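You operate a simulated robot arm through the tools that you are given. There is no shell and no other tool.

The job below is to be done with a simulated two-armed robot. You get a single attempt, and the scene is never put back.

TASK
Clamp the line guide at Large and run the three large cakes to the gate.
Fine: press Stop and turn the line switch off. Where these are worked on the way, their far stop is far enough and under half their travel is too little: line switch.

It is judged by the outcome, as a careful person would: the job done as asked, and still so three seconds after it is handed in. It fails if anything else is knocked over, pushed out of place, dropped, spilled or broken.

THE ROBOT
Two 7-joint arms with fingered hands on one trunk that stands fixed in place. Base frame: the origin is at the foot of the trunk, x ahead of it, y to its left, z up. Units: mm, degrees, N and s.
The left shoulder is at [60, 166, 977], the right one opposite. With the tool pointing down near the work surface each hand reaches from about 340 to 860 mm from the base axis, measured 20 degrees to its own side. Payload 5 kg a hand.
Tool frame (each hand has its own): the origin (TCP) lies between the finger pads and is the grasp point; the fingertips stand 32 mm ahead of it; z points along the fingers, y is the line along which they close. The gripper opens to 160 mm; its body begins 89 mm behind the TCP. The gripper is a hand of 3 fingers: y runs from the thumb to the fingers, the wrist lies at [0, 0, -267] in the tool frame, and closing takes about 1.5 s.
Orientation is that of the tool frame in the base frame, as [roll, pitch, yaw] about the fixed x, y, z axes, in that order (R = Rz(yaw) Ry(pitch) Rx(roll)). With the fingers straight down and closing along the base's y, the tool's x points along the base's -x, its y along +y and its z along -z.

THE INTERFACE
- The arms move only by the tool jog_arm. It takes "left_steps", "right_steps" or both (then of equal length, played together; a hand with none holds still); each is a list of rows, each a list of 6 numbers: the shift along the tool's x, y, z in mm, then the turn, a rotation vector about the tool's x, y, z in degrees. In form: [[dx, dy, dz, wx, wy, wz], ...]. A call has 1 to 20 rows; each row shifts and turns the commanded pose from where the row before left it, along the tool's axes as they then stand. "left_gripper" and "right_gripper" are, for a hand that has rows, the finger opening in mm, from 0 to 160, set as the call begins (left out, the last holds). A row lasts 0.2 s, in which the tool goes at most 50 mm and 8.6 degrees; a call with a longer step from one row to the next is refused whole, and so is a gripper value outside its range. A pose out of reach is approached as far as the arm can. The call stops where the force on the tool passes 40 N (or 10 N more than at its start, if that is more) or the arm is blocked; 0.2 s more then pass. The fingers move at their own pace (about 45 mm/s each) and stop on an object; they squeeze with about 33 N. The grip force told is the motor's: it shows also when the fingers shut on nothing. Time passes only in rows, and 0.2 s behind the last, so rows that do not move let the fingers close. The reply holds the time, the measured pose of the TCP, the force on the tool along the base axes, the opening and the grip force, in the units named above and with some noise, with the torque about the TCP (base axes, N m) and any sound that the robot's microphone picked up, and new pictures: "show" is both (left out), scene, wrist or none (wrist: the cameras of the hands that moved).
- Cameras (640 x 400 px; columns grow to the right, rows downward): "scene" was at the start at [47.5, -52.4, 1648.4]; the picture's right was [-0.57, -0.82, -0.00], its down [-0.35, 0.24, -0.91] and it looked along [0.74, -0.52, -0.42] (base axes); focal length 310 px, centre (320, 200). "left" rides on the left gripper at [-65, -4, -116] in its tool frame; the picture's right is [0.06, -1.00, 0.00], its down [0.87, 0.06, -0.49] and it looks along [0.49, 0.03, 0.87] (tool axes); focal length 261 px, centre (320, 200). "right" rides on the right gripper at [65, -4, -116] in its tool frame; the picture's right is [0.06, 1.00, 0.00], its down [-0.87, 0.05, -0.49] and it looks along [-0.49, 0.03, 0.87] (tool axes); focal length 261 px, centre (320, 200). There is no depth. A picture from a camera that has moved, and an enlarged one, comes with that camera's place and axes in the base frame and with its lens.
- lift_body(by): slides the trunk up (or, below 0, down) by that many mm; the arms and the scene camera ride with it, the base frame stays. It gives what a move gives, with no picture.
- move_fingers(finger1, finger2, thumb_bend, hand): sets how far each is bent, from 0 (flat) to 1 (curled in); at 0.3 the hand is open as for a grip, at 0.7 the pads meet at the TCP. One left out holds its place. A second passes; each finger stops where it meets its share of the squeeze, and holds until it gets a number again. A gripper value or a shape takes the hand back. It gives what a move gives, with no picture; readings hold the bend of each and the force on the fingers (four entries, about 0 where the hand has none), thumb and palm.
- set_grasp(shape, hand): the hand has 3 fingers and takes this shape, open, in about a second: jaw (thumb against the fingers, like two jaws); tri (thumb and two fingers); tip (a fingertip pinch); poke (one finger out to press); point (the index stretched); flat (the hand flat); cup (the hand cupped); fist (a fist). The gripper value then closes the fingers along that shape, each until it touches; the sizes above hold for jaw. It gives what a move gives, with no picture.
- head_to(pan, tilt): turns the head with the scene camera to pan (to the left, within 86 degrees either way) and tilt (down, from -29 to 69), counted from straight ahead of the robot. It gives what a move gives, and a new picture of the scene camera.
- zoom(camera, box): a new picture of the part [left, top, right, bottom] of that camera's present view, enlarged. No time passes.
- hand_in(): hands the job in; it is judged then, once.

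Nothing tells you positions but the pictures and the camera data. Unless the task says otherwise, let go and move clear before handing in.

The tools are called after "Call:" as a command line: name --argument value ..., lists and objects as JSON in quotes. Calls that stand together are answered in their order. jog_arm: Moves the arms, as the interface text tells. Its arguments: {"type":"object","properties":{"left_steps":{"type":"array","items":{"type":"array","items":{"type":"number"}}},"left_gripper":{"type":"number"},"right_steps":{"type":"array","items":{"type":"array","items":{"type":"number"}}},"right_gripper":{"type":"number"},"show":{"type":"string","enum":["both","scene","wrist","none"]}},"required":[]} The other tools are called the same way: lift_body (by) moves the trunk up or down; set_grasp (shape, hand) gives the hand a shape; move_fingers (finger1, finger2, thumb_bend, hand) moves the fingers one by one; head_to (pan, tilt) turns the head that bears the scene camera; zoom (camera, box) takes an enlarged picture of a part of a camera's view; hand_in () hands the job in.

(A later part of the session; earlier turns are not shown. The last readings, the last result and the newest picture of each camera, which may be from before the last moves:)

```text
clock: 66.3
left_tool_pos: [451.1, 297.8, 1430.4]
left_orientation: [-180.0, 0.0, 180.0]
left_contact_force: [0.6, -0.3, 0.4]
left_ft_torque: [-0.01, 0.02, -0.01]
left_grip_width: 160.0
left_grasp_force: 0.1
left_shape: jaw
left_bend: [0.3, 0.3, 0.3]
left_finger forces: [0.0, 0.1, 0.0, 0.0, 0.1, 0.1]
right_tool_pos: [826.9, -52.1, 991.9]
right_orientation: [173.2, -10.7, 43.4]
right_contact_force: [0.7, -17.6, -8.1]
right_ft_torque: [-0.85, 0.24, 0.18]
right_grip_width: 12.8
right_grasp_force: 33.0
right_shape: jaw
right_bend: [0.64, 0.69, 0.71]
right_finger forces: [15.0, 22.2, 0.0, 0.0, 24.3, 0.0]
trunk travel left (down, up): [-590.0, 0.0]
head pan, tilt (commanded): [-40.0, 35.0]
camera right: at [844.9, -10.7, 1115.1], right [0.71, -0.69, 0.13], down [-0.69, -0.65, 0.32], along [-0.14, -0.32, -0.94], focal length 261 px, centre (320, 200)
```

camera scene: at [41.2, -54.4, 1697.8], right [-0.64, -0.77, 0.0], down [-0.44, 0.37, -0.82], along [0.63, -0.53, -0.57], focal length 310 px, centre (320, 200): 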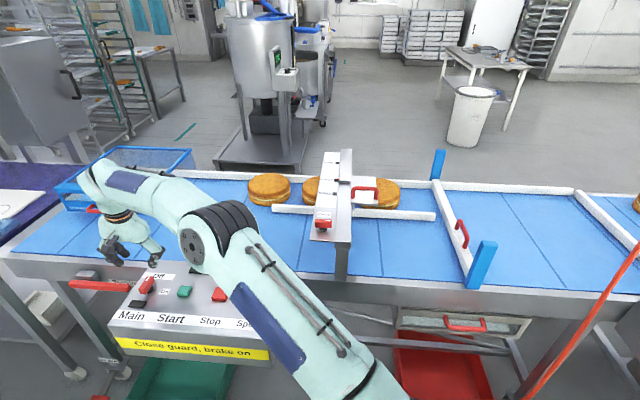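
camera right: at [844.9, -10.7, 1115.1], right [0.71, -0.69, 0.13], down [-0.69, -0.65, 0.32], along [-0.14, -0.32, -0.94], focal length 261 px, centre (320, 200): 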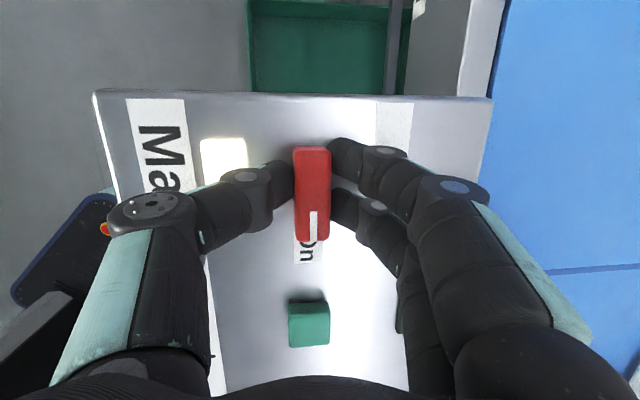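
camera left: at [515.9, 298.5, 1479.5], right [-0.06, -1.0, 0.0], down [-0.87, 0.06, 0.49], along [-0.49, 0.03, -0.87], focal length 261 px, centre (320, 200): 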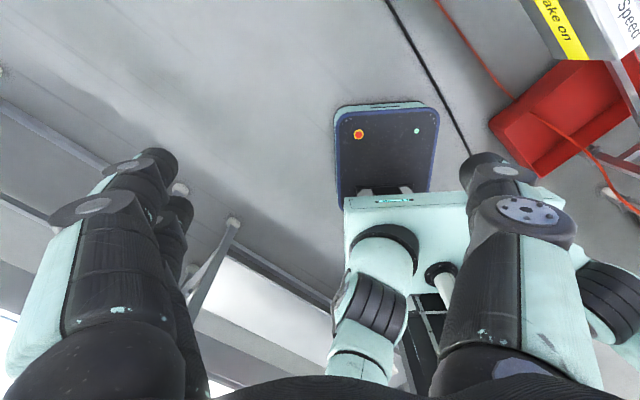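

Main now points to On and its lamp is lit. I'll release, lift, straighten, close the fingers and move over Start.

Call:
jog_arm --right_steps '[[0, 0, 0, 0, 0, -2], [0, 0, 0, 0, 0, 0], [0, 0, 0, 0, 0, 0], [0, 0, 0, 0, 0, 0], [0, 0, -15, 0, 0, 0], [0, 0, -30, 0, 0, 0], [0, 0, -30, 0, 0, 0]]' --right_gripper 60 --show "wrist"

Call:
jog_arm --right_steps '[[0, 0, 0, 3.4, -5, 0], [0, 0, 0, 3.4, -5, 0], [-33.7, 2.9, 2, 0, 0, 0], [-33.7, 2.9, 2, 0, 0, 0], [-33.7, 2.9, 2, 0, 0, 0], [0, 0, 0, 0, 0, 0]]' --right_gripper 0 --show "both"

Call:
zoom --camera "scene" --box '[90, 220, 290, 350]'

```text
clock: 67.9
left_tool_pos: [450.6, 299.8, 1432.2]
left_orientation: [-179.9, 0.0, -179.9]
left_contact_force: [0.0, -0.2, -0.9]
left_ft_torque: [-0.02, -0.03, 0.01]
left_grip_width: 159.9
left_grasp_force: 0.1
left_shape: jaw
left_bend: [0.3, 0.3, 0.3]
left_finger forces: [0.0, 0.1, 0.0, 0.0, 0.0, 0.1]
right_tool_pos: [809.8, -54.4, 1064.7]
right_orientation: [172.7, -10.3, 45.5]
right_contact_force: [0.3, 0.4, 0.6]
right_ft_torque: [0.0, -0.04, -0.02]
right_grip_width: 59.5
right_grasp_force: 0.1
right_shape: jaw
right_bend: [0.73, 0.73, 0.7]
right_finger forces: [0.0, 0.1, 0.0, 0.0, 0.0, 0.0]
trunk travel left (down, up): [-590.0, 0.0]
head pan, tilt (commanded): [-40.0, 35.0]
camera right: at [825.6, -9.9, 1188.8], right [0.73, -0.67, 0.14], down [-0.67, -0.67, 0.33], along [-0.13, -0.33, -0.93], focal length 261 px, centre (320, 200)
```

right: 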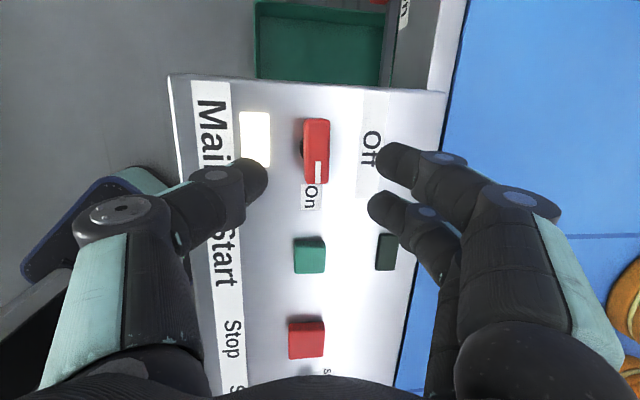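

```text
clock: 69.3
left_tool_pos: [449.4, 301.0, 1430.5]
left_orientation: [-179.9, 0.1, -179.8]
left_contact_force: [1.0, 0.1, -0.1]
left_ft_torque: [0.0, 0.02, 0.0]
left_grip_width: 159.9
left_grasp_force: 0.0
left_shape: jaw
left_bend: [0.3, 0.3, 0.3]
left_finger forces: [0.0, 0.1, 0.1, 0.0, 0.0, 0.0]
right_tool_pos: [797.8, -102.3, 1069.9]
right_orientation: [179.7, -0.3, 44.8]
right_contact_force: [0.1, 0.5, -0.8]
right_ft_torque: [-0.01, 0.02, 0.01]
right_grip_width: 0.0
right_grasp_force: 32.8
right_shape: jaw
right_bend: [0.76, 0.64, 0.68]
right_finger forces: [0.0, 0.0, 0.1, 0.1, 0.0, 0.1]
right hand out of reach, approached as far as the arm can: row 2, 3, 4, 5
trunk travel left (down, up): [-590.0, 0.0]
head pan, tilt (commanded): [-40.0, 35.0]
camera scene: at [40.1, -55.1, 1697.7], right [-0.64, -0.77, 0.0], down [-0.44, 0.37, -0.82], along [0.63, -0.53, -0.57], focal length 310 px, centre (320, 200)
camera right: at [838.2, -53.9, 1186.0], right [0.75, -0.66, 0.01], down [-0.58, -0.65, 0.49], along [-0.32, -0.37, -0.87], focal length 261 px, centre (320, 200)
```

scene: 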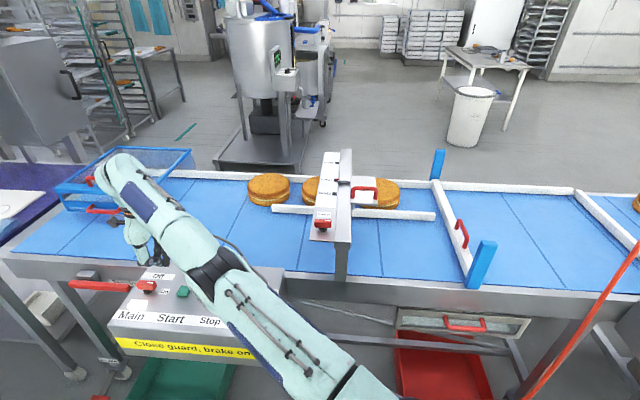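
right: 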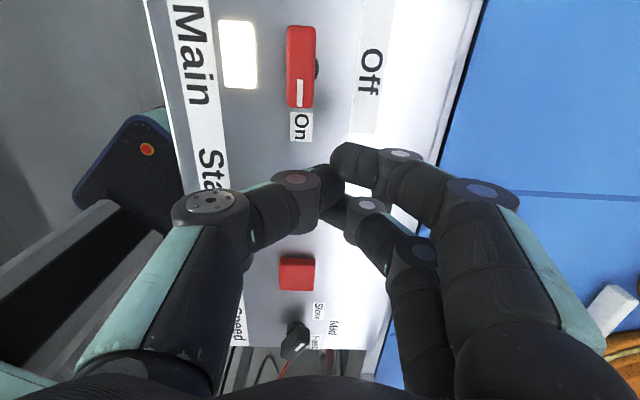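

```text
3.08 times, centred on (190, 285) of scene
camera zoom: at [40.1, -55.1, 1697.7], right [-0.64, -0.77, 0.0], down [-0.44, 0.37, -0.82], along [0.63, -0.53, -0.57], focal length 954 px, centre (720, -62)
```

zoom: 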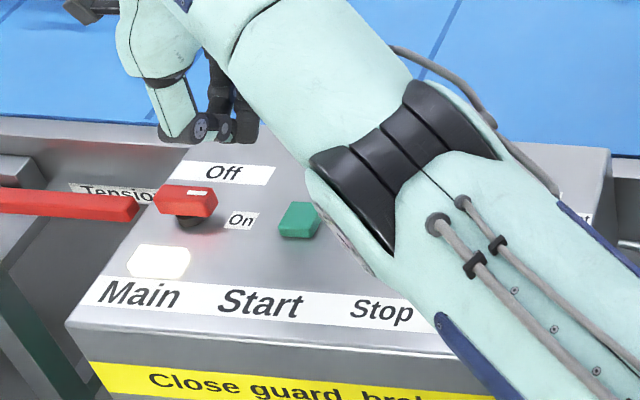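

Call:
jog_arm --right_steps '[[-29, -9.2, 0, 0, 0, 0], [-29, -9.2, 0, 0, 0, 0], [0, 0, 15, 0, 0, 0], [0, 0, 15, 0, 0, 0]]' --show "both"

Call:
zoom --camera "scene" --box '[90, 220, 290, 350]'

Call:
zoom --camera "right" --box '[220, 80, 420, 280]'

```text
clock: 70.3
left_tool_pos: [449.3, 299.8, 1430.8]
left_orientation: [-179.9, 0.0, -179.9]
left_contact_force: [-0.7, -0.6, 0.9]
left_ft_torque: [0.0, 0.02, -0.01]
left_grip_width: 159.5
left_grasp_force: 0.2
left_shape: jaw
left_bend: [0.3, 0.3, 0.3]
left_finger forces: [0.0, 0.0, 0.0, 0.0, 0.1, 0.1]
right_tool_pos: [802.6, -115.5, 1048.7]
right_orientation: [179.7, -0.4, 44.9]
right_contact_force: [0.5, 0.0, 0.8]
right_ft_torque: [0.01, 0.0, 0.02]
right_grip_width: 0.0
right_grasp_force: 33.0
right_shape: jaw
right_bend: [0.76, 0.64, 0.68]
right_finger forces: [0.1, 0.0, 0.0, 0.0, 0.0, 0.0]
right hand out of reach, approached as far as the arm can: row 1, 2, 4
trunk travel left (down, up): [-590.0, 0.0]
head pan, tilt (commanded): [-40.0, 35.0]
camera scene: at [39.9, -55.8, 1697.8], right [-0.64, -0.77, 0.0], down [-0.44, 0.37, -0.82], along [0.63, -0.53, -0.57], focal length 310 px, centre (320, 200)
camera right: at [843.9, -67.0, 1163.4], right [0.75, -0.66, 0.01], down [-0.58, -0.65, 0.49], along [-0.32, -0.37, -0.87], focal length 261 px, centre (320, 200)
```

scene: 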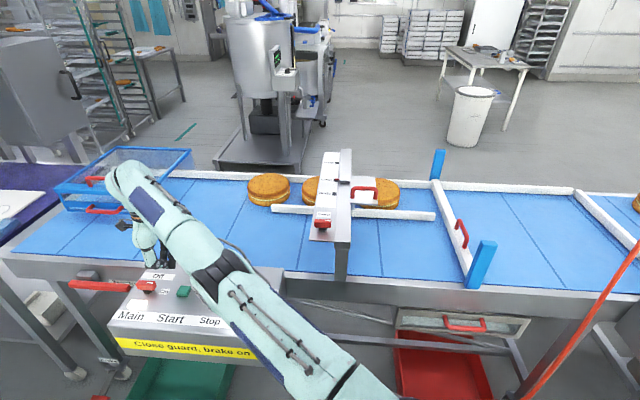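
right: 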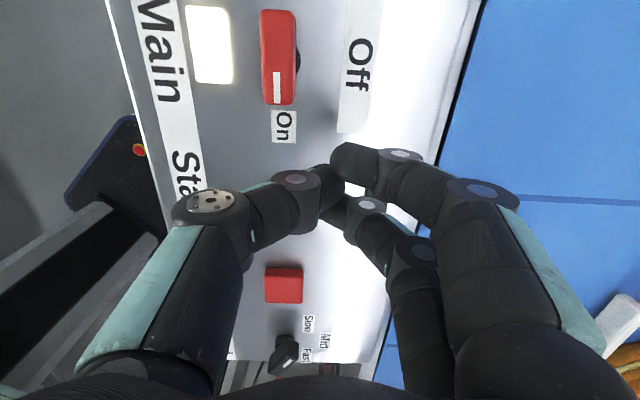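

```text
3.08 times, centred on (190, 285) of scene
camera zoom: at [39.9, -55.8, 1697.8], right [-0.64, -0.77, 0.0], down [-0.44, 0.37, -0.82], along [0.63, -0.53, -0.57], focal length 954 px, centre (720, -62)
```

zoom: 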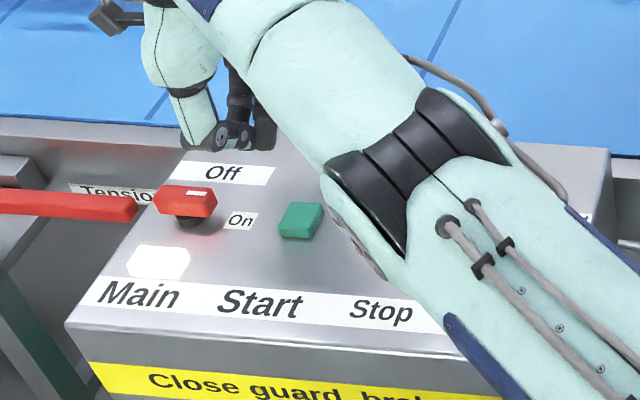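

```text
2.00 times, centred on (320, 180) of right
camera zoom: at [843.9, -67.0, 1163.4], right [0.75, -0.66, 0.01], down [-0.58, -0.65, 0.49], along [-0.32, -0.37, -0.87], focal length 521 px, centre (320, 240)
```

zoom: 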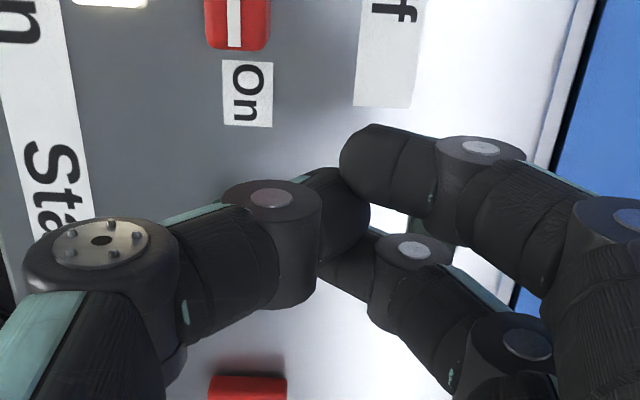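

The arm is near a joint limit in this turned posture. I'll rotate the hand back toward its easier heading before going to Start.

Call:
jog_arm --right_steps '[[0, 0, 0, 0, 0, -7.5], [0, 0, 0, 0, 0, -7.5], [0, 0, 0, 0, 0, -7.5], [0, 0, 0, 0, 0, -7.5], [0, 0, 0, 0, 0, -7.5], [0, 0, 0, 0, 0, -7.5], [0, 0, 0, 0, 0, -7.5], [0, 0, 0, 0, 0, -7.5]]' --show "both"

```text
clock: 72.1
left_tool_pos: [450.2, 300.3, 1430.7]
left_orientation: [-179.9, -0.1, -179.8]
left_contact_force: [0.0, 0.1, -0.2]
left_ft_torque: [0.02, 0.02, 0.01]
left_grip_width: 160.1
left_grasp_force: 0.0
left_shape: jaw
left_bend: [0.3, 0.3, 0.3]
left_finger forces: [0.1, 0.0, 0.1, 0.1, 0.0, 0.0]
right_tool_pos: [802.5, -116.0, 1048.6]
right_orientation: [179.4, 0.1, 105.0]
right_contact_force: [-0.1, -0.4, 0.1]
right_ft_torque: [0.01, 0.01, -0.01]
right_grip_width: 0.1
right_grasp_force: 32.6
right_shape: jaw
right_bend: [0.76, 0.64, 0.68]
right_finger forces: [0.0, 0.0, 0.0, 0.0, 0.0, 0.0]
trunk travel left (down, up): [-590.0, 0.0]
head pan, tilt (commanded): [-40.0, 35.0]
camera scene: at [39.8, -55.6, 1697.7], right [-0.64, -0.77, 0.0], down [-0.44, 0.37, -0.82], along [0.63, -0.53, -0.57], focal length 310 px, centre (320, 200)
camera right: at [780.1, -54.2, 1163.1], right [0.95, 0.32, 0.01], down [0.27, -0.83, 0.49], along [0.17, -0.46, -0.87], focal length 261 px, centre (320, 200)
```

scene: 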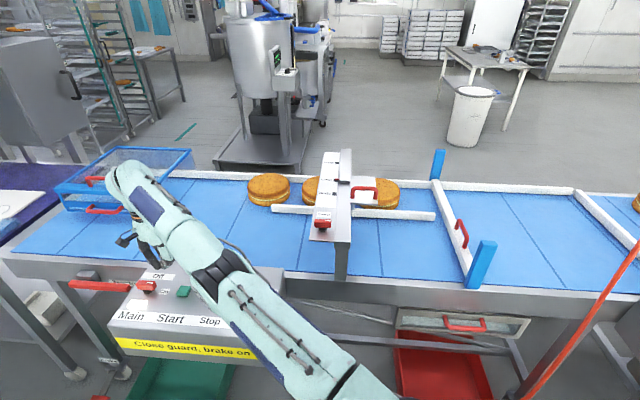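
right: 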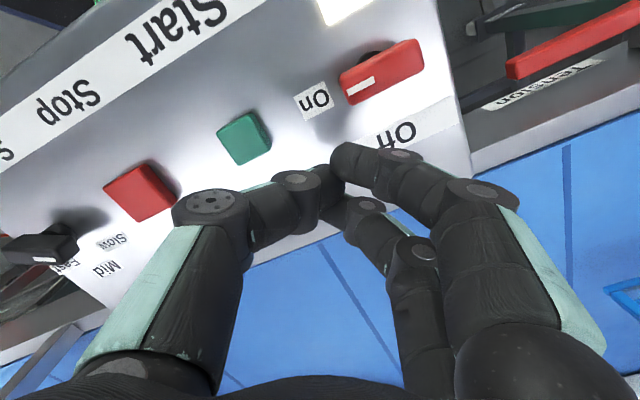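

Call:
jog_arm --right_steps '[[2, -21, 0, 0, 0, 0], [2, -21, 0, 0, 0, 0], [2, -21, 0, 0, 0, 0], [0, 0, 20, 0, 0, 0], [0, 0, 15, 0, 0, 0]]' --show "both"

Call:
zoom --camera "scene" --box '[90, 220, 290, 350]'

Call:
zoom --camera "right" --box '[220, 80, 420, 280]'

```text
clock: 73.3
left_tool_pos: [451.1, 299.6, 1431.5]
left_orientation: [-180.0, -0.1, -179.9]
left_contact_force: [-0.7, -0.3, -0.7]
left_ft_torque: [0.04, -0.02, -0.01]
left_grip_width: 159.9
left_grasp_force: 0.1
left_shape: jaw
left_bend: [0.3, 0.3, 0.3]
left_finger forces: [0.0, 0.0, 0.0, 0.1, 0.0, 0.1]
right_tool_pos: [807.1, -115.4, 1014.3]
right_orientation: [179.5, 0.1, 104.8]
right_contact_force: [0.7, 0.6, -0.3]
right_ft_torque: [0.0, 0.01, -0.01]
right_grip_width: 0.0
right_grasp_force: 33.1
right_shape: jaw
right_bend: [0.76, 0.64, 0.68]
right_finger forces: [0.0, 0.0, 0.1, 0.0, 0.0, 0.0]
right hand out of reach, approached as far as the arm can: row 1, 2, 3, 5
trunk travel left (down, up): [-590.0, 0.0]
head pan, tilt (commanded): [-40.0, 35.0]
camera scene: at [39.9, -55.6, 1697.8], right [-0.64, -0.77, 0.0], down [-0.44, 0.37, -0.82], along [0.63, -0.53, -0.57], focal length 310 px, centre (320, 200)
camera right: at [784.3, -53.5, 1128.1], right [0.95, 0.32, 0.01], down [0.27, -0.83, 0.49], along [0.16, -0.47, -0.87], focal length 261 px, centre (320, 200)
```

scene: 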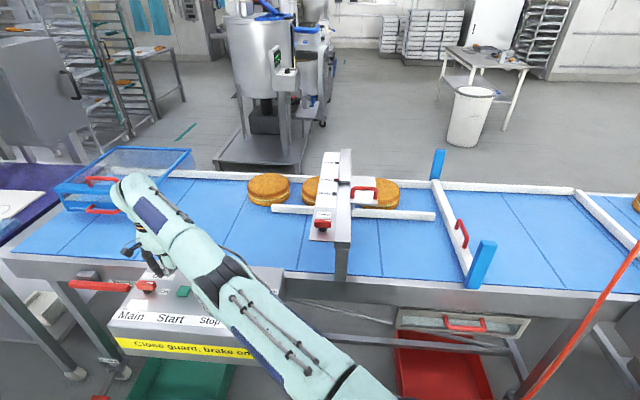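
right: 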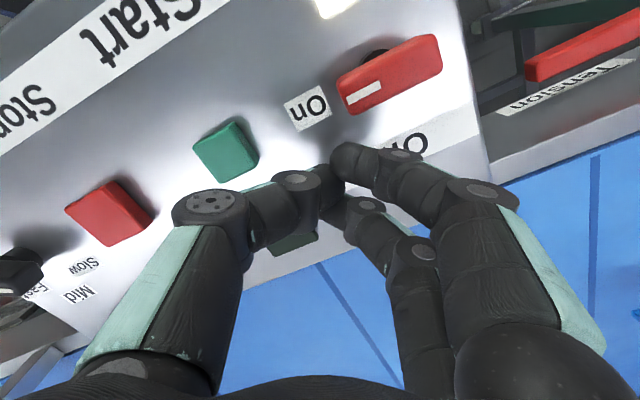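

```text
3.08 times, centred on (190, 285) of scene
camera zoom: at [39.9, -55.6, 1697.8], right [-0.64, -0.77, 0.0], down [-0.44, 0.37, -0.82], along [0.63, -0.53, -0.57], focal length 954 px, centre (720, -62)
```

zoom: 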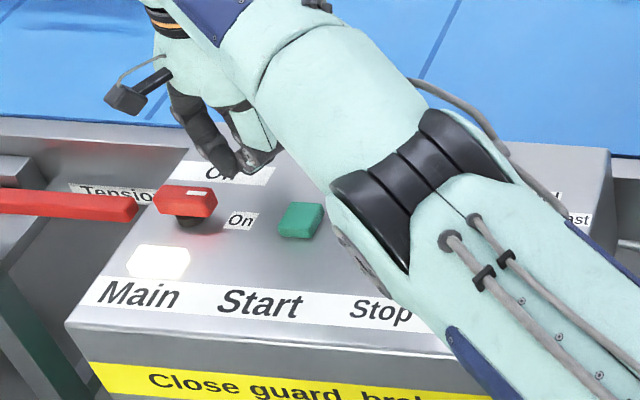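

```text
2.00 times, centred on (320, 180) of right
camera zoom: at [784.3, -53.5, 1128.1], right [0.95, 0.32, 0.01], down [0.27, -0.83, 0.49], along [0.16, -0.47, -0.87], focal length 521 px, centre (320, 240)
```

zoom: 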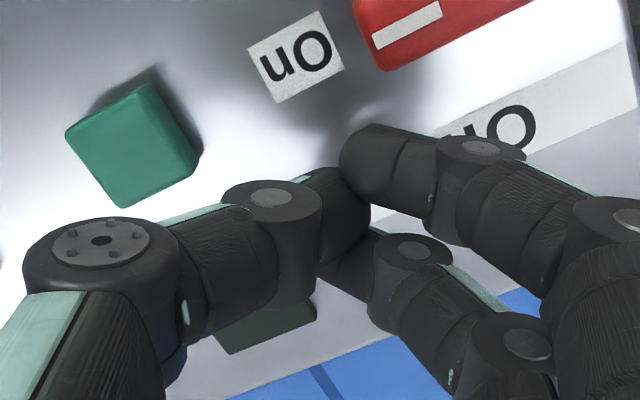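

Moving straight inward fails because the arm is stretched nearly straight. Tilting the hand forward should bring the wrist back and free the elbow.

Call:
jog_arm --right_steps '[[0, 0, -10, -7.5, -0.8, 0], [0, 0, -10, -7.5, -0.8, 0], [0, 0, -10, -7.5, -0.8, 0]]' --show "none"

```text
clock: 74.1
left_tool_pos: [449.3, 299.4, 1429.8]
left_orientation: [-179.9, 0.0, -179.9]
left_contact_force: [0.0, 0.2, -0.4]
left_ft_torque: [0.03, -0.04, -0.01]
left_grip_width: 160.2
left_grasp_force: 0.1
left_shape: jaw
left_bend: [0.3, 0.3, 0.3]
left_finger forces: [0.1, 0.0, 0.0, 0.0, 0.0, 0.0]
right_tool_pos: [906.3, -100.7, 1055.9]
right_orientation: [156.7, 2.5, 104.4]
right_contact_force: [0.3, -0.2, 0.8]
right_ft_torque: [0.01, 0.03, 0.01]
right_grip_width: 0.0
right_grasp_force: 33.4
right_shape: jaw
right_bend: [0.76, 0.64, 0.68]
right_finger forces: [0.0, 0.1, 0.0, 0.1, 0.0, 0.0]
right hand out of reach, approached as far as the arm can: row 1, 2, 3
trunk travel left (down, up): [-590.0, 0.0]
head pan, tilt (commanded): [-40.0, 35.0]
```

Call:
head_to --pan -15 --tilt 40

```text
clock: 75.0
left_tool_pos: [449.0, 299.7, 1430.6]
left_orientation: [-179.9, 0.1, -179.9]
left_contact_force: [-0.6, 0.2, 0.0]
left_ft_torque: [-0.01, 0.0, -0.01]
left_grip_width: 160.1
left_grasp_force: 0.1
left_shape: jaw
left_bend: [0.3, 0.3, 0.3]
left_finger forces: [0.0, 0.0, 0.1, 0.0, 0.0, 0.1]
right_tool_pos: [906.1, -101.5, 1056.5]
right_orientation: [156.9, 2.3, 104.3]
right_contact_force: [-0.3, 0.5, 0.0]
right_ft_torque: [0.04, 0.0, -0.04]
right_grip_width: 0.0
right_grasp_force: 33.4
right_shape: jaw
right_bend: [0.76, 0.64, 0.68]
right_finger forces: [0.0, 0.0, 0.1, 0.0, 0.0, 0.1]
trunk travel left (down, up): [-590.0, 0.0]
head pan, tilt (commanded): [-15.0, 40.0]
camera scene: at [54.4, -21.1, 1690.2], right [-0.26, -0.97, 0.0], down [-0.62, 0.17, -0.77], along [0.74, -0.2, -0.64], focal length 310 px, centre (320, 200)
```

scene: 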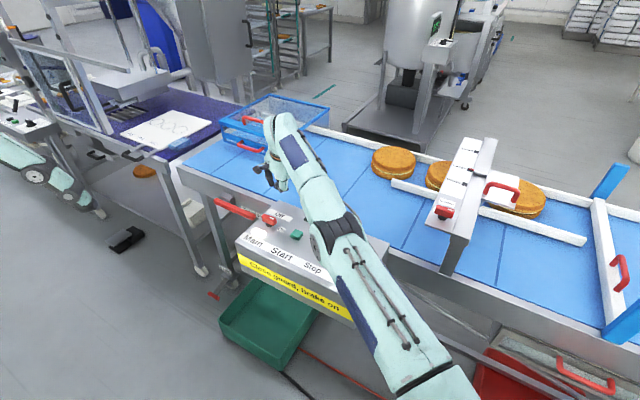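

The arm is stretched straight. I'll try larger inward steps along the arm's own line.

Call:
jog_arm --right_steps '[[8, -44, -3, 0, 0, 0], [8, -44, -3, 0, 0, 0]]' --show "none"

```text
clock: 75.6
left_tool_pos: [450.0, 300.8, 1431.4]
left_orientation: [-179.9, -0.1, -179.9]
left_contact_force: [-0.3, 0.2, -0.2]
left_ft_torque: [0.02, 0.04, 0.0]
left_grip_width: 159.9
left_grasp_force: 0.1
left_shape: jaw
left_bend: [0.3, 0.3, 0.3]
left_finger forces: [0.1, 0.1, 0.1, 0.1, 0.1, 0.0]
right_tool_pos: [907.2, -95.6, 1039.6]
right_orientation: [157.0, 2.4, 104.3]
right_contact_force: [-0.7, 0.5, 0.1]
right_ft_torque: [0.01, 0.0, 0.03]
right_grip_width: 0.0
right_grasp_force: 32.3
right_shape: jaw
right_bend: [0.76, 0.64, 0.68]
right_finger forces: [0.0, 0.0, 0.0, 0.0, 0.0, 0.0]
right hand out of reach, approached as far as the arm can: row 1, 2
trunk travel left (down, up): [-590.0, 0.0]
head pan, tilt (commanded): [-15.0, 40.0]
```

The elbow is locked straight. Swinging the hand backward about the wrist should bend the elbow and bring the fingers inward, well above the panel.

Call:
jog_arm --right_steps '[[0, -37, -2.6, 8, 0, 0], [0, -37, -2.6, 8, 0, 0], [0, -37, -2.6, 8, 0, 0], [0, -37, -2.6, 8, 0, 0]]' --show "scene"

```text
clock: 76.6
left_tool_pos: [450.3, 298.8, 1429.3]
left_orientation: [-179.9, 0.1, -179.8]
left_contact_force: [0.7, 1.0, 0.0]
left_ft_torque: [0.01, 0.02, -0.01]
left_grip_width: 159.8
left_grasp_force: 0.1
left_shape: jaw
left_bend: [0.3, 0.3, 0.3]
left_finger forces: [0.0, 0.1, 0.0, 0.0, 0.1, 0.0]
right_tool_pos: [765.3, -133.7, 1022.2]
right_orientation: [-171.0, 2.4, 104.4]
right_contact_force: [0.1, 0.2, 0.1]
right_ft_torque: [-0.01, -0.04, -0.02]
right_grip_width: 0.0
right_grasp_force: 32.5
right_shape: jaw
right_bend: [0.76, 0.64, 0.68]
right_finger forces: [0.1, 0.0, 0.1, 0.1, 0.0, 0.1]
trunk travel left (down, up): [-590.0, 0.0]
head pan, tilt (commanded): [-15.0, 40.0]
camera scene: at [54.3, -21.1, 1690.2], right [-0.26, -0.97, 0.0], down [-0.62, 0.17, -0.77], along [0.74, -0.2, -0.64], focal length 310 px, centre (320, 200)
```

scene: 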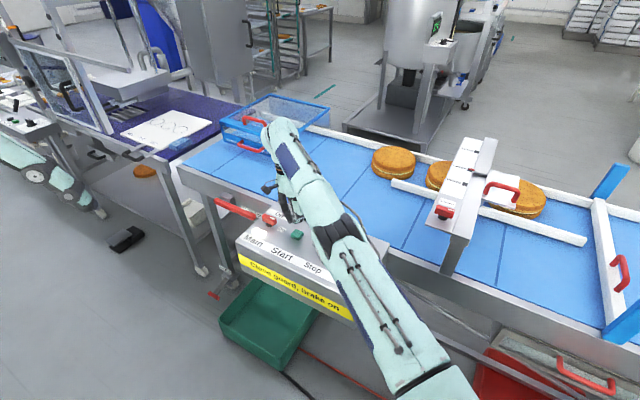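

Call:
jog_arm --right_steps '[[0, -15, 0, 0, 0, 0], [0, -15, 0, 0, 0, 0]]' --show "none"

```text
clock: 77.2
left_tool_pos: [449.2, 300.4, 1430.4]
left_orientation: [-179.9, 0.2, -179.8]
left_contact_force: [0.4, -0.4, 0.4]
left_ft_torque: [0.0, -0.02, -0.02]
left_grip_width: 159.8
left_grasp_force: 0.0
left_shape: jaw
left_bend: [0.3, 0.3, 0.3]
left_finger forces: [0.0, 0.0, 0.0, 0.0, 0.0, 0.1]
right_tool_pos: [765.5, -134.1, 1026.4]
right_orientation: [-171.1, 2.4, 104.3]
right_contact_force: [0.1, -0.1, -0.3]
right_ft_torque: [0.01, 0.04, 0.01]
right_grip_width: 0.0
right_grasp_force: 32.6
right_shape: jaw
right_bend: [0.76, 0.64, 0.68]
right_finger forces: [0.0, 0.0, 0.0, 0.1, 0.0, 0.1]
right hand out of reach, approached as far as the arm can: row 1, 2
trunk travel left (down, up): [-590.0, 0.0]
head pan, tilt (commanded): [-15.0, 40.0]
```

Call:
zoom --camera "scene" --box '[220, 100, 480, 400]'

```text
1.33 times, centred on (350, 250) of scene
camera zoom: at [54.2, -21.1, 1690.2], right [-0.26, -0.97, 0.0], down [-0.62, 0.17, -0.77], along [0.74, -0.2, -0.64], focal length 414 px, centre (280, 133)
```

zoom: 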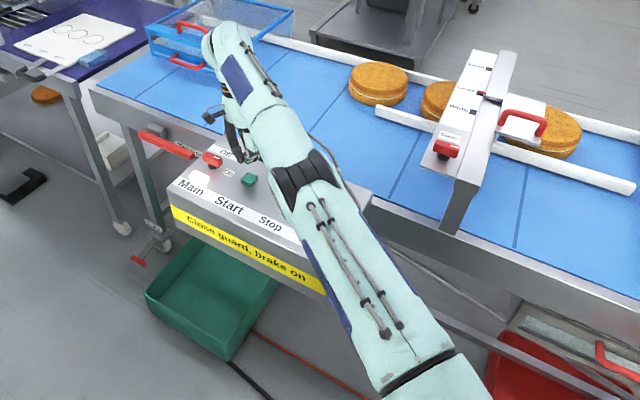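

Call:
jog_arm --right_steps '[[0, -49, 0, 7.5, 0, 0], [0, -49, 0, 7.5, 0, 0], [0, -49, 0, 7.5, 0, 0]]' --show "scene"

```text
clock: 78.0
left_tool_pos: [448.9, 298.9, 1431.8]
left_orientation: [180.0, 0.1, -180.0]
left_contact_force: [-0.6, -0.2, -0.3]
left_ft_torque: [0.04, -0.04, -0.02]
left_grip_width: 160.0
left_grasp_force: 0.2
left_shape: jaw
left_bend: [0.3, 0.3, 0.3]
left_finger forces: [0.0, 0.0, 0.0, 0.0, 0.0, 0.1]
right_tool_pos: [659.5, -149.9, 1058.8]
right_orientation: [-148.9, 2.4, 104.4]
right_contact_force: [-1.7, -1.8, -3.8]
right_ft_torque: [0.11, 0.07, -0.09]
right_grip_width: 0.0
right_grasp_force: 33.6
right_shape: jaw
right_bend: [0.76, 0.64, 0.68]
right_finger forces: [0.1, 0.1, 0.0, 0.0, 0.0, 0.1]
right hand out of reach, approached as far as the arm can: row 1, 2
trunk travel left (down, up): [-590.0, 0.0]
head pan, tilt (commanded): [-15.0, 40.0]
camera scene: at [53.6, -22.8, 1689.9], right [-0.26, -0.97, 0.0], down [-0.62, 0.17, -0.77], along [0.74, -0.2, -0.64], focal length 310 px, centre (320, 200)
```

scene: 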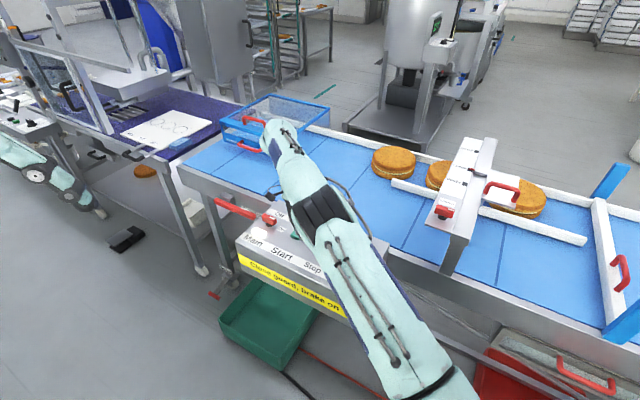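

The elbow is bending again. Now I'll swing the hand upright with the fingertips staying in place, which brings the wrist well inside reach.

Call:
jog_arm --right_steps '[[0, 0, 0, -7.5, 0, 0], [0, 0, 0, -7.5, 0, 0], [0, 0, 0, -7.5, 0, 0], [0, 0, 0, -7.5, 0, 0]]' --show "both"

```text
clock: 79.0
left_tool_pos: [449.0, 298.8, 1431.9]
left_orientation: [-180.0, 0.0, -179.9]
left_contact_force: [0.9, -0.7, 0.0]
left_ft_torque: [0.02, 0.02, -0.04]
left_grip_width: 160.2
left_grasp_force: 0.1
left_shape: jaw
left_bend: [0.3, 0.3, 0.3]
left_finger forces: [0.1, 0.0, 0.1, 0.0, 0.1, 0.0]
right_tool_pos: [658.6, -147.5, 1059.0]
right_orientation: [-178.8, 2.4, 104.4]
right_contact_force: [-0.6, 0.2, 0.5]
right_ft_torque: [0.02, -0.01, 0.01]
right_grip_width: 0.0
right_grasp_force: 33.5
right_shape: jaw
right_bend: [0.76, 0.64, 0.68]
right_finger forces: [0.0, 0.1, 0.0, 0.0, 0.1, 0.0]
trunk travel left (down, up): [-590.0, 0.0]
head pan, tilt (commanded): [-15.0, 40.0]
camera scene: at [54.0, -22.1, 1690.1], right [-0.26, -0.97, 0.0], down [-0.62, 0.17, -0.77], along [0.74, -0.2, -0.64], focal length 310 px, centre (320, 200)
camera right: at [639.2, -79.6, 1171.6], right [0.95, 0.31, -0.02], down [0.27, -0.81, 0.53], along [0.14, -0.51, -0.85], focal length 261 px, centre (320, 200)
```

scene: 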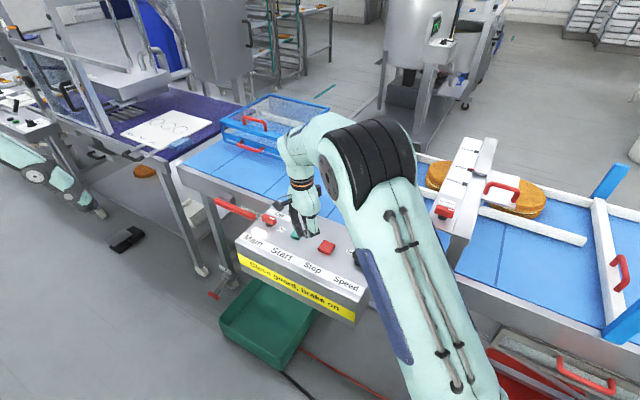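
right: 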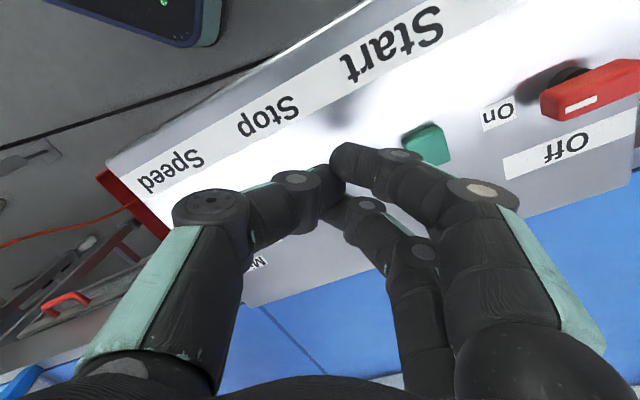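

The arm is free again and upright at [659, -148, 1059]. Now I'll move over Start.

Call:
jog_arm --right_steps '[[-1.5, 27, 0, 0, 0, 0], [-1.5, 27, 0, 0, 0, 0], [-1.5, 27, 0, 0, 0, 0], [0, 0, 15, 0, 0, 0], [0, 0, 15, 0, 0, 0]]' --show "both"

Call:
zoom --camera "right" --box '[220, 80, 420, 280]'

Call:
zoom --camera "scene" --box '[230, 180, 350, 300]'

```text
clock: 80.2
left_tool_pos: [449.9, 299.3, 1430.4]
left_orientation: [-179.9, 0.0, -179.8]
left_contact_force: [0.5, 0.0, 0.5]
left_ft_torque: [0.02, 0.04, -0.01]
left_grip_width: 159.9
left_grasp_force: 0.0
left_shape: jaw
left_bend: [0.3, 0.3, 0.3]
left_finger forces: [0.0, 0.0, 0.0, 0.1, 0.0, 0.0]
right_tool_pos: [738.8, -132.3, 1025.7]
right_orientation: [-178.7, 2.4, 104.4]
right_contact_force: [-0.1, 0.7, -0.7]
right_ft_torque: [0.01, 0.0, 0.02]
right_grip_width: 0.0
right_grasp_force: 32.8
right_shape: jaw
right_bend: [0.76, 0.64, 0.68]
right_finger forces: [0.0, 0.1, 0.0, 0.0, 0.0, 0.1]
trunk travel left (down, up): [-590.0, 0.0]
head pan, tilt (commanded): [-15.0, 40.0]
camera scene: at [55.1, -21.2, 1690.2], right [-0.26, -0.97, 0.0], down [-0.62, 0.17, -0.77], along [0.74, -0.2, -0.64], focal length 310 px, centre (320, 200)
camera right: at [719.2, -65.2, 1139.1], right [0.95, 0.31, -0.03], down [0.27, -0.8, 0.53], along [0.14, -0.51, -0.85], focal length 261 px, centre (320, 200)
```

scene: 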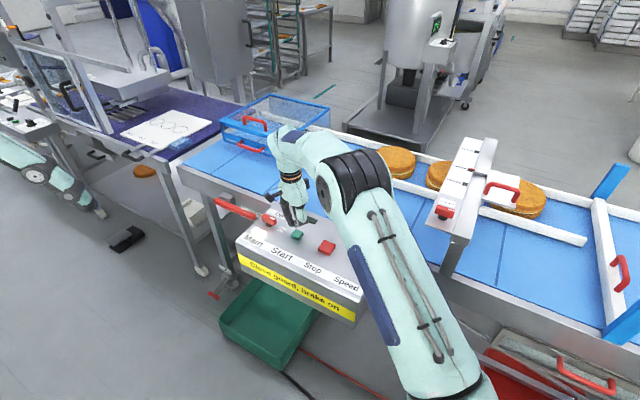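
right: 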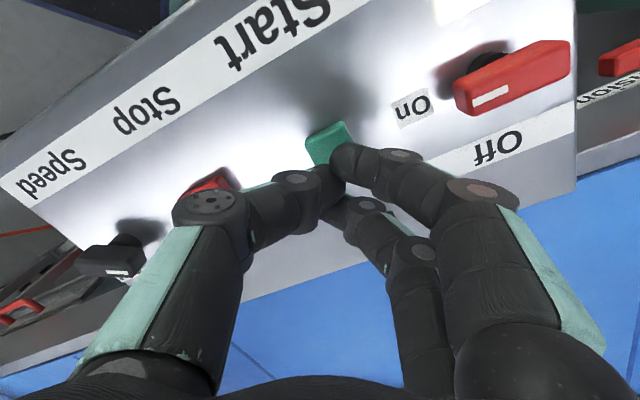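

```text
2.00 times, centred on (320, 180) of right
camera zoom: at [719.2, -65.2, 1139.1], right [0.95, 0.31, -0.03], down [0.27, -0.8, 0.53], along [0.14, -0.51, -0.85], focal length 521 px, centre (320, 240)
```

zoom: 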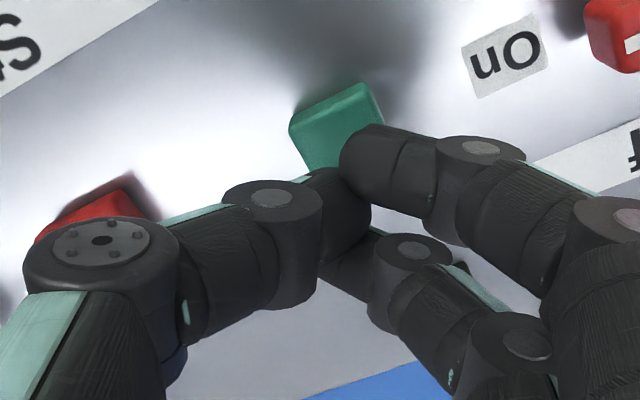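

```text
3.33 times, centred on (290, 240) of scene
camera zoom: at [55.1, -21.2, 1690.2], right [-0.26, -0.97, 0.0], down [-0.62, 0.17, -0.77], along [0.74, -0.2, -0.64], focal length 1034 px, centre (420, 67)
```

zoom: 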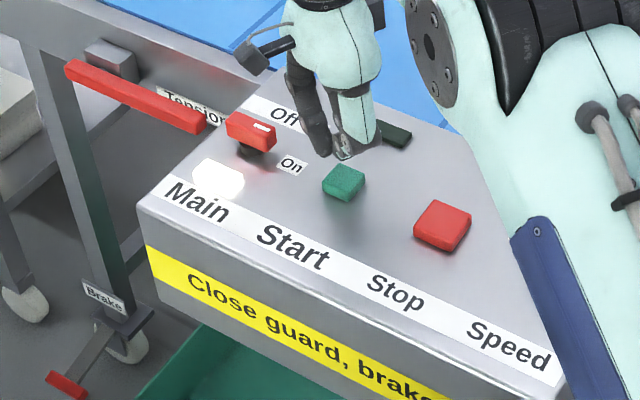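

The fingertips are just above Start. I'll set the head to watch the cakes and gate, then press.

Call:
head_to --pan -30 --tilt 40

Call:
jog_arm --right_steps '[[4, 4, 12, 0, 0, 0], [0, 0, 10, 0, 0, 0]]' --show "wrist"

```text
clock: 81.0
left_tool_pos: [449.2, 301.0, 1430.8]
left_orientation: [-179.9, 0.1, -179.9]
left_contact_force: [0.0, -0.3, 0.0]
left_ft_torque: [0.0, 0.02, 0.0]
left_grip_width: 159.7
left_grasp_force: 0.0
left_shape: jaw
left_bend: [0.3, 0.3, 0.3]
left_finger forces: [0.0, 0.1, 0.1, 0.0, 0.0, 0.1]
right_tool_pos: [738.7, -132.5, 1027.5]
right_orientation: [-178.7, 2.5, 104.4]
right_contact_force: [0.4, -0.3, 0.2]
right_ft_torque: [0.01, 0.0, -0.02]
right_grip_width: 0.2
right_grasp_force: 33.2
right_shape: jaw
right_bend: [0.76, 0.64, 0.68]
right_finger forces: [0.1, 0.0, 0.1, 0.0, 0.0, 0.1]
trunk travel left (down, up): [-590.0, 0.0]
head pan, tilt (commanded): [-30.0, 40.0]
camera scene: at [46.1, -41.5, 1690.2], right [-0.5, -0.87, 0.0], down [-0.56, 0.32, -0.77], along [0.66, -0.38, -0.64], focal length 310 px, centre (320, 200)
```

scene: 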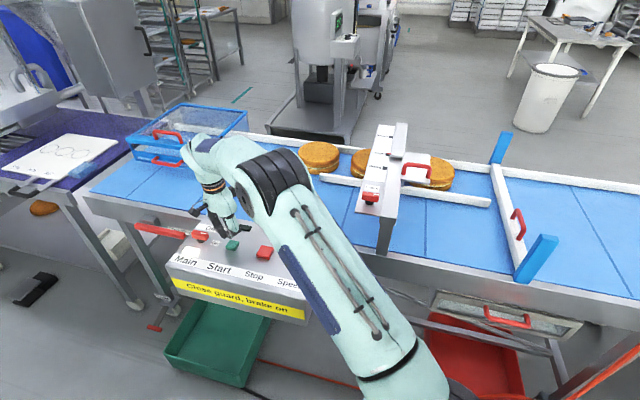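

```text
clock: 81.6
left_tool_pos: [450.6, 300.4, 1431.0]
left_orientation: [-179.8, 0.0, -179.9]
left_contact_force: [-0.1, -0.6, -1.1]
left_ft_torque: [-0.02, -0.02, -0.02]
left_grip_width: 159.7
left_grasp_force: 0.1
left_shape: jaw
left_bend: [0.3, 0.3, 0.3]
left_finger forces: [0.0, 0.0, 0.0, 0.1, 0.1, 0.0]
right_tool_pos: [741.7, -129.5, 1005.8]
right_orientation: [-178.7, 2.4, 104.3]
right_contact_force: [0.6, -0.3, 0.4]
right_ft_torque: [0.05, -0.01, 0.05]
right_grip_width: 0.0
right_grasp_force: 33.2
right_shape: jaw
right_bend: [0.76, 0.64, 0.68]
right_finger forces: [0.0, 0.0, 0.0, 0.0, 0.0, 0.0]
trunk travel left (down, up): [-590.0, 0.0]
head pan, tilt (commanded): [-30.0, 40.0]
camera right: at [721.5, -60.9, 1117.9], right [0.95, 0.31, -0.02], down [0.27, -0.8, 0.53], along [0.14, -0.51, -0.85], focal length 261 px, centre (320, 200)
```

right: 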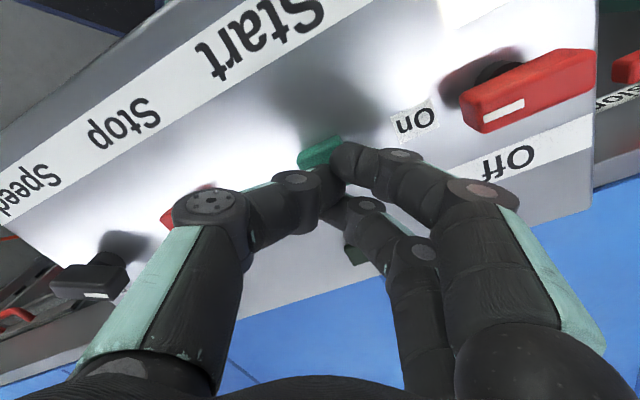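

Call:
jog_arm --right_steps '[[0, 0, 6, 0, 0, 0], [0, 0, 5, 0, 0, 0], [0, 0, 4, 0, 0, 0]]' --show "scene"

```text
clock: 82.4
left_tool_pos: [447.2, 301.2, 1431.6]
left_orientation: [-179.9, 0.1, -179.9]
left_contact_force: [-0.1, 0.1, -0.1]
left_ft_torque: [0.02, 0.0, -0.03]
left_grip_width: 159.6
left_grasp_force: 0.1
left_shape: jaw
left_bend: [0.3, 0.3, 0.3]
left_finger forces: [0.0, 0.0, 0.1, 0.0, 0.1, 0.0]
right_tool_pos: [742.1, -128.8, 991.8]
right_orientation: [-178.8, 2.5, 104.5]
right_contact_force: [0.9, 2.4, 12.8]
right_ft_torque: [0.0, -0.09, 0.03]
right_grip_width: 0.0
right_grasp_force: 33.5
right_shape: jaw
right_bend: [0.76, 0.65, 0.68]
right_finger forces: [0.1, 0.0, 0.0, 0.0, 0.0, 0.0]
trunk travel left (down, up): [-590.0, 0.0]
head pan, tilt (commanded): [-30.0, 40.0]
heard: click
camera scene: at [44.8, -41.0, 1690.5], right [-0.5, -0.87, 0.0], down [-0.56, 0.32, -0.77], along [0.66, -0.38, -0.64], focal length 310 px, centre (320, 200)
```

scene: 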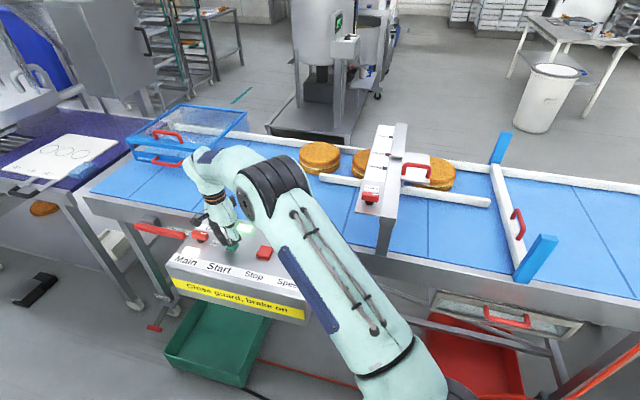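

I heard a click and the run lamp looks lit. I'll lift and move over Stop while watching the cakes.

Call:
jog_arm --right_steps '[[0, 0, -20, 0, 0, 0], [0, 0, -15, 0, 0, 0], [-19.4, -30.4, 0, 0, 0, 0], [-19.4, -30.4, 0, 0, 0, 0], [-19.4, -30.4, 0, 0, 0, 0]]' --show "both"

```text
clock: 83.6
left_tool_pos: [448.9, 298.9, 1431.4]
left_orientation: [180.0, 0.2, 179.9]
left_contact_force: [-0.1, 0.1, -0.2]
left_ft_torque: [-0.01, -0.01, -0.02]
left_grip_width: 159.8
left_grasp_force: 0.1
left_shape: jaw
left_bend: [0.3, 0.3, 0.3]
left_finger forces: [0.0, 0.1, 0.0, 0.1, 0.0, 0.0]
right_tool_pos: [668.6, -207.8, 1030.6]
right_orientation: [-178.7, 2.4, 104.3]
right_contact_force: [-0.2, -0.6, 0.0]
right_ft_torque: [0.0, 0.0, 0.01]
right_grip_width: 0.0
right_grasp_force: 32.7
right_shape: jaw
right_bend: [0.76, 0.64, 0.68]
right_finger forces: [0.1, 0.0, 0.0, 0.0, 0.0, 0.0]
trunk travel left (down, up): [-590.0, 0.0]
head pan, tilt (commanded): [-30.0, 40.0]
camera scene: at [44.9, -43.1, 1690.2], right [-0.5, -0.87, 0.0], down [-0.56, 0.32, -0.77], along [0.66, -0.38, -0.64], focal length 310 px, centre (320, 200)
camera right: at [647.9, -140.8, 1141.9], right [0.95, 0.31, -0.02], down [0.27, -0.81, 0.53], along [0.14, -0.51, -0.85], focal length 261 px, centre (320, 200)
```

scene: 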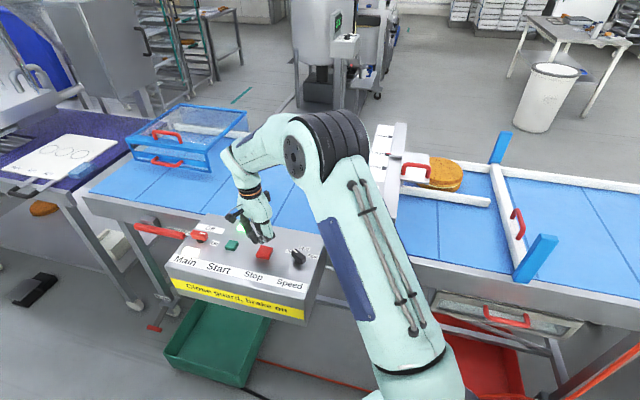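
right: 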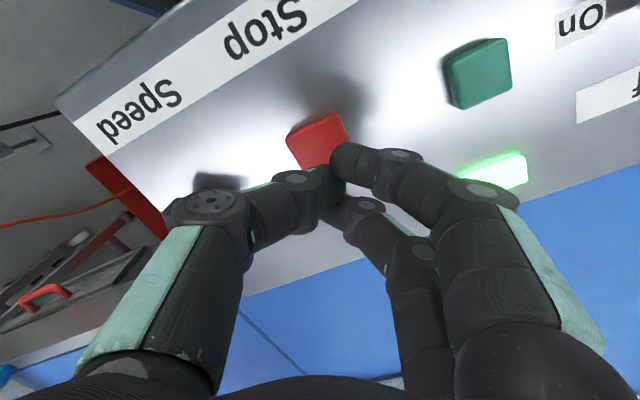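

The green run lamp is on and the cakes are creeping toward the gate. I'll wait and watch.

Call:
jog_arm --right_steps '[[4, 2, 5, 0, 0, 0], [0, 0, 0, 0, 0, 0], [0, 0, 0, 0, 0, 0], [0, 0, 0, 0, 0, 0], [0, 0, 0, 0, 0, 0], [0, 0, 0, 0, 0, 0], [0, 0, 0, 0, 0, 0], [0, 0, 0, 0, 0, 0]]' --show "scene"

Call:
zoom --camera "scene" --box '[340, 110, 580, 290]'

```text
clock: 85.4
left_tool_pos: [448.3, 299.7, 1430.6]
left_orientation: [-179.9, -0.1, -179.8]
left_contact_force: [0.0, 0.7, -0.4]
left_ft_torque: [-0.01, 0.04, 0.03]
left_grip_width: 160.0
left_grasp_force: 0.0
left_shape: jaw
left_bend: [0.3, 0.3, 0.3]
left_finger forces: [0.1, 0.0, 0.0, 0.1, 0.0, 0.1]
right_tool_pos: [669.7, -202.3, 1024.6]
right_orientation: [-178.8, 2.4, 104.4]
right_contact_force: [-0.6, -0.2, -0.1]
right_ft_torque: [-0.02, 0.02, 0.02]
right_grip_width: 0.0
right_grasp_force: 32.7
right_shape: jaw
right_bend: [0.76, 0.64, 0.68]
right_finger forces: [0.0, 0.1, 0.1, 0.0, 0.0, 0.0]
trunk travel left (down, up): [-590.0, 0.0]
head pan, tilt (commanded): [-30.0, 40.0]
camera scene: at [45.9, -41.6, 1690.2], right [-0.5, -0.87, 0.0], down [-0.56, 0.32, -0.77], along [0.66, -0.38, -0.64], focal length 310 px, centre (320, 200)
```

scene: 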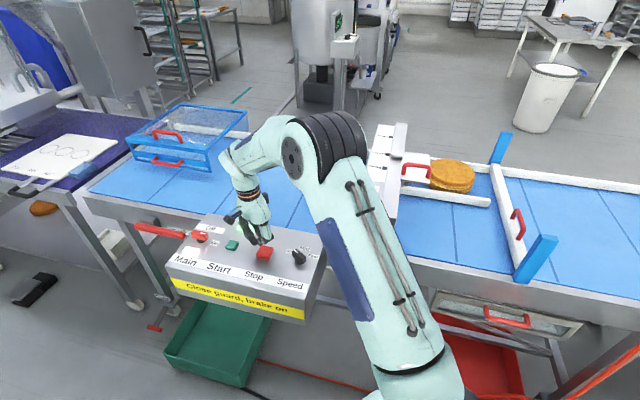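

```text
2.22 times, centred on (460, 200) of scene
camera zoom: at [45.9, -41.6, 1690.2], right [-0.5, -0.87, 0.0], down [-0.56, 0.32, -0.77], along [0.66, -0.38, -0.64], focal length 689 px, centre (9, 200)
```

zoom: 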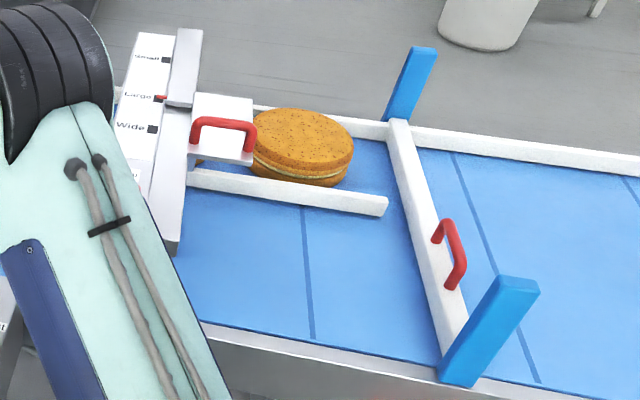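

Call:
jog_arm --right_steps '[[0, 0, 0, 0, 0, 0], [0, 0, 0, 0, 0, 0], [0, 0, 0, 0, 0, 0], [0, 0, 0, 0, 0, 0], [0, 0, 0, 0, 0, 0], [0, 0, 0, 0, 0, 0], [0, 0, 0, 0, 0, 0], [0, 0, 0, 0, 0, 0], [0, 0, 0, 0, 0, 0], [0, 0, 0, 0, 0, 0], [0, 0, 0, 0, 0, 0], [0, 0, 0, 0, 0, 0], [0, 0, 0, 0, 0, 0], [0, 0, 0, 0, 0, 0]]' --show "scene"

Call:
zoom --camera "scene" --box '[340, 110, 580, 290]'

```text
clock: 88.4
left_tool_pos: [450.0, 298.7, 1430.5]
left_orientation: [-179.9, 0.0, -179.9]
left_contact_force: [-0.1, 0.8, 0.1]
left_ft_torque: [-0.03, -0.04, 0.01]
left_grip_width: 159.7
left_grasp_force: 0.1
left_shape: jaw
left_bend: [0.3, 0.3, 0.3]
left_finger forces: [0.1, 0.0, 0.0, 0.1, 0.0, 0.0]
right_tool_pos: [669.2, -203.2, 1026.0]
right_orientation: [-178.8, 2.4, 104.3]
right_contact_force: [-0.6, 0.5, 0.1]
right_ft_torque: [0.03, 0.01, 0.01]
right_grip_width: 0.1
right_grasp_force: 33.2
right_shape: jaw
right_bend: [0.76, 0.64, 0.68]
right_finger forces: [0.1, 0.1, 0.0, 0.0, 0.0, 0.0]
trunk travel left (down, up): [-590.0, 0.0]
head pan, tilt (commanded): [-30.0, 40.0]
camera scene: at [45.9, -41.6, 1690.2], right [-0.5, -0.87, 0.0], down [-0.56, 0.32, -0.77], along [0.66, -0.38, -0.64], focal length 310 px, centre (320, 200)
```

scene: 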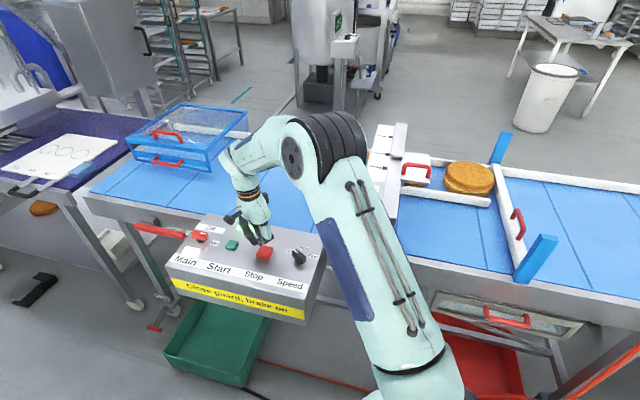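

```text
2.22 times, centred on (460, 200) of scene
camera zoom: at [45.9, -41.6, 1690.2], right [-0.5, -0.87, 0.0], down [-0.56, 0.32, -0.77], along [0.66, -0.38, -0.64], focal length 689 px, centre (9, 200)
```

zoom: 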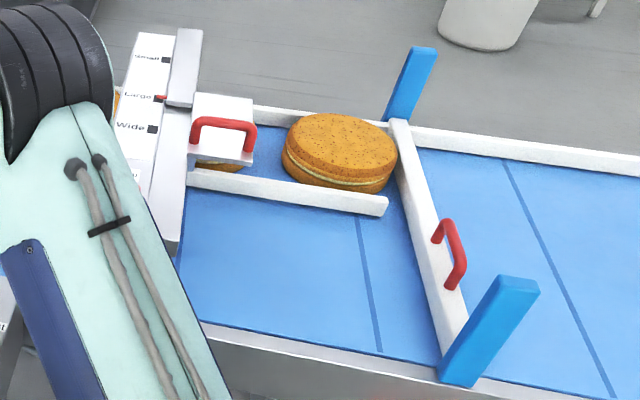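

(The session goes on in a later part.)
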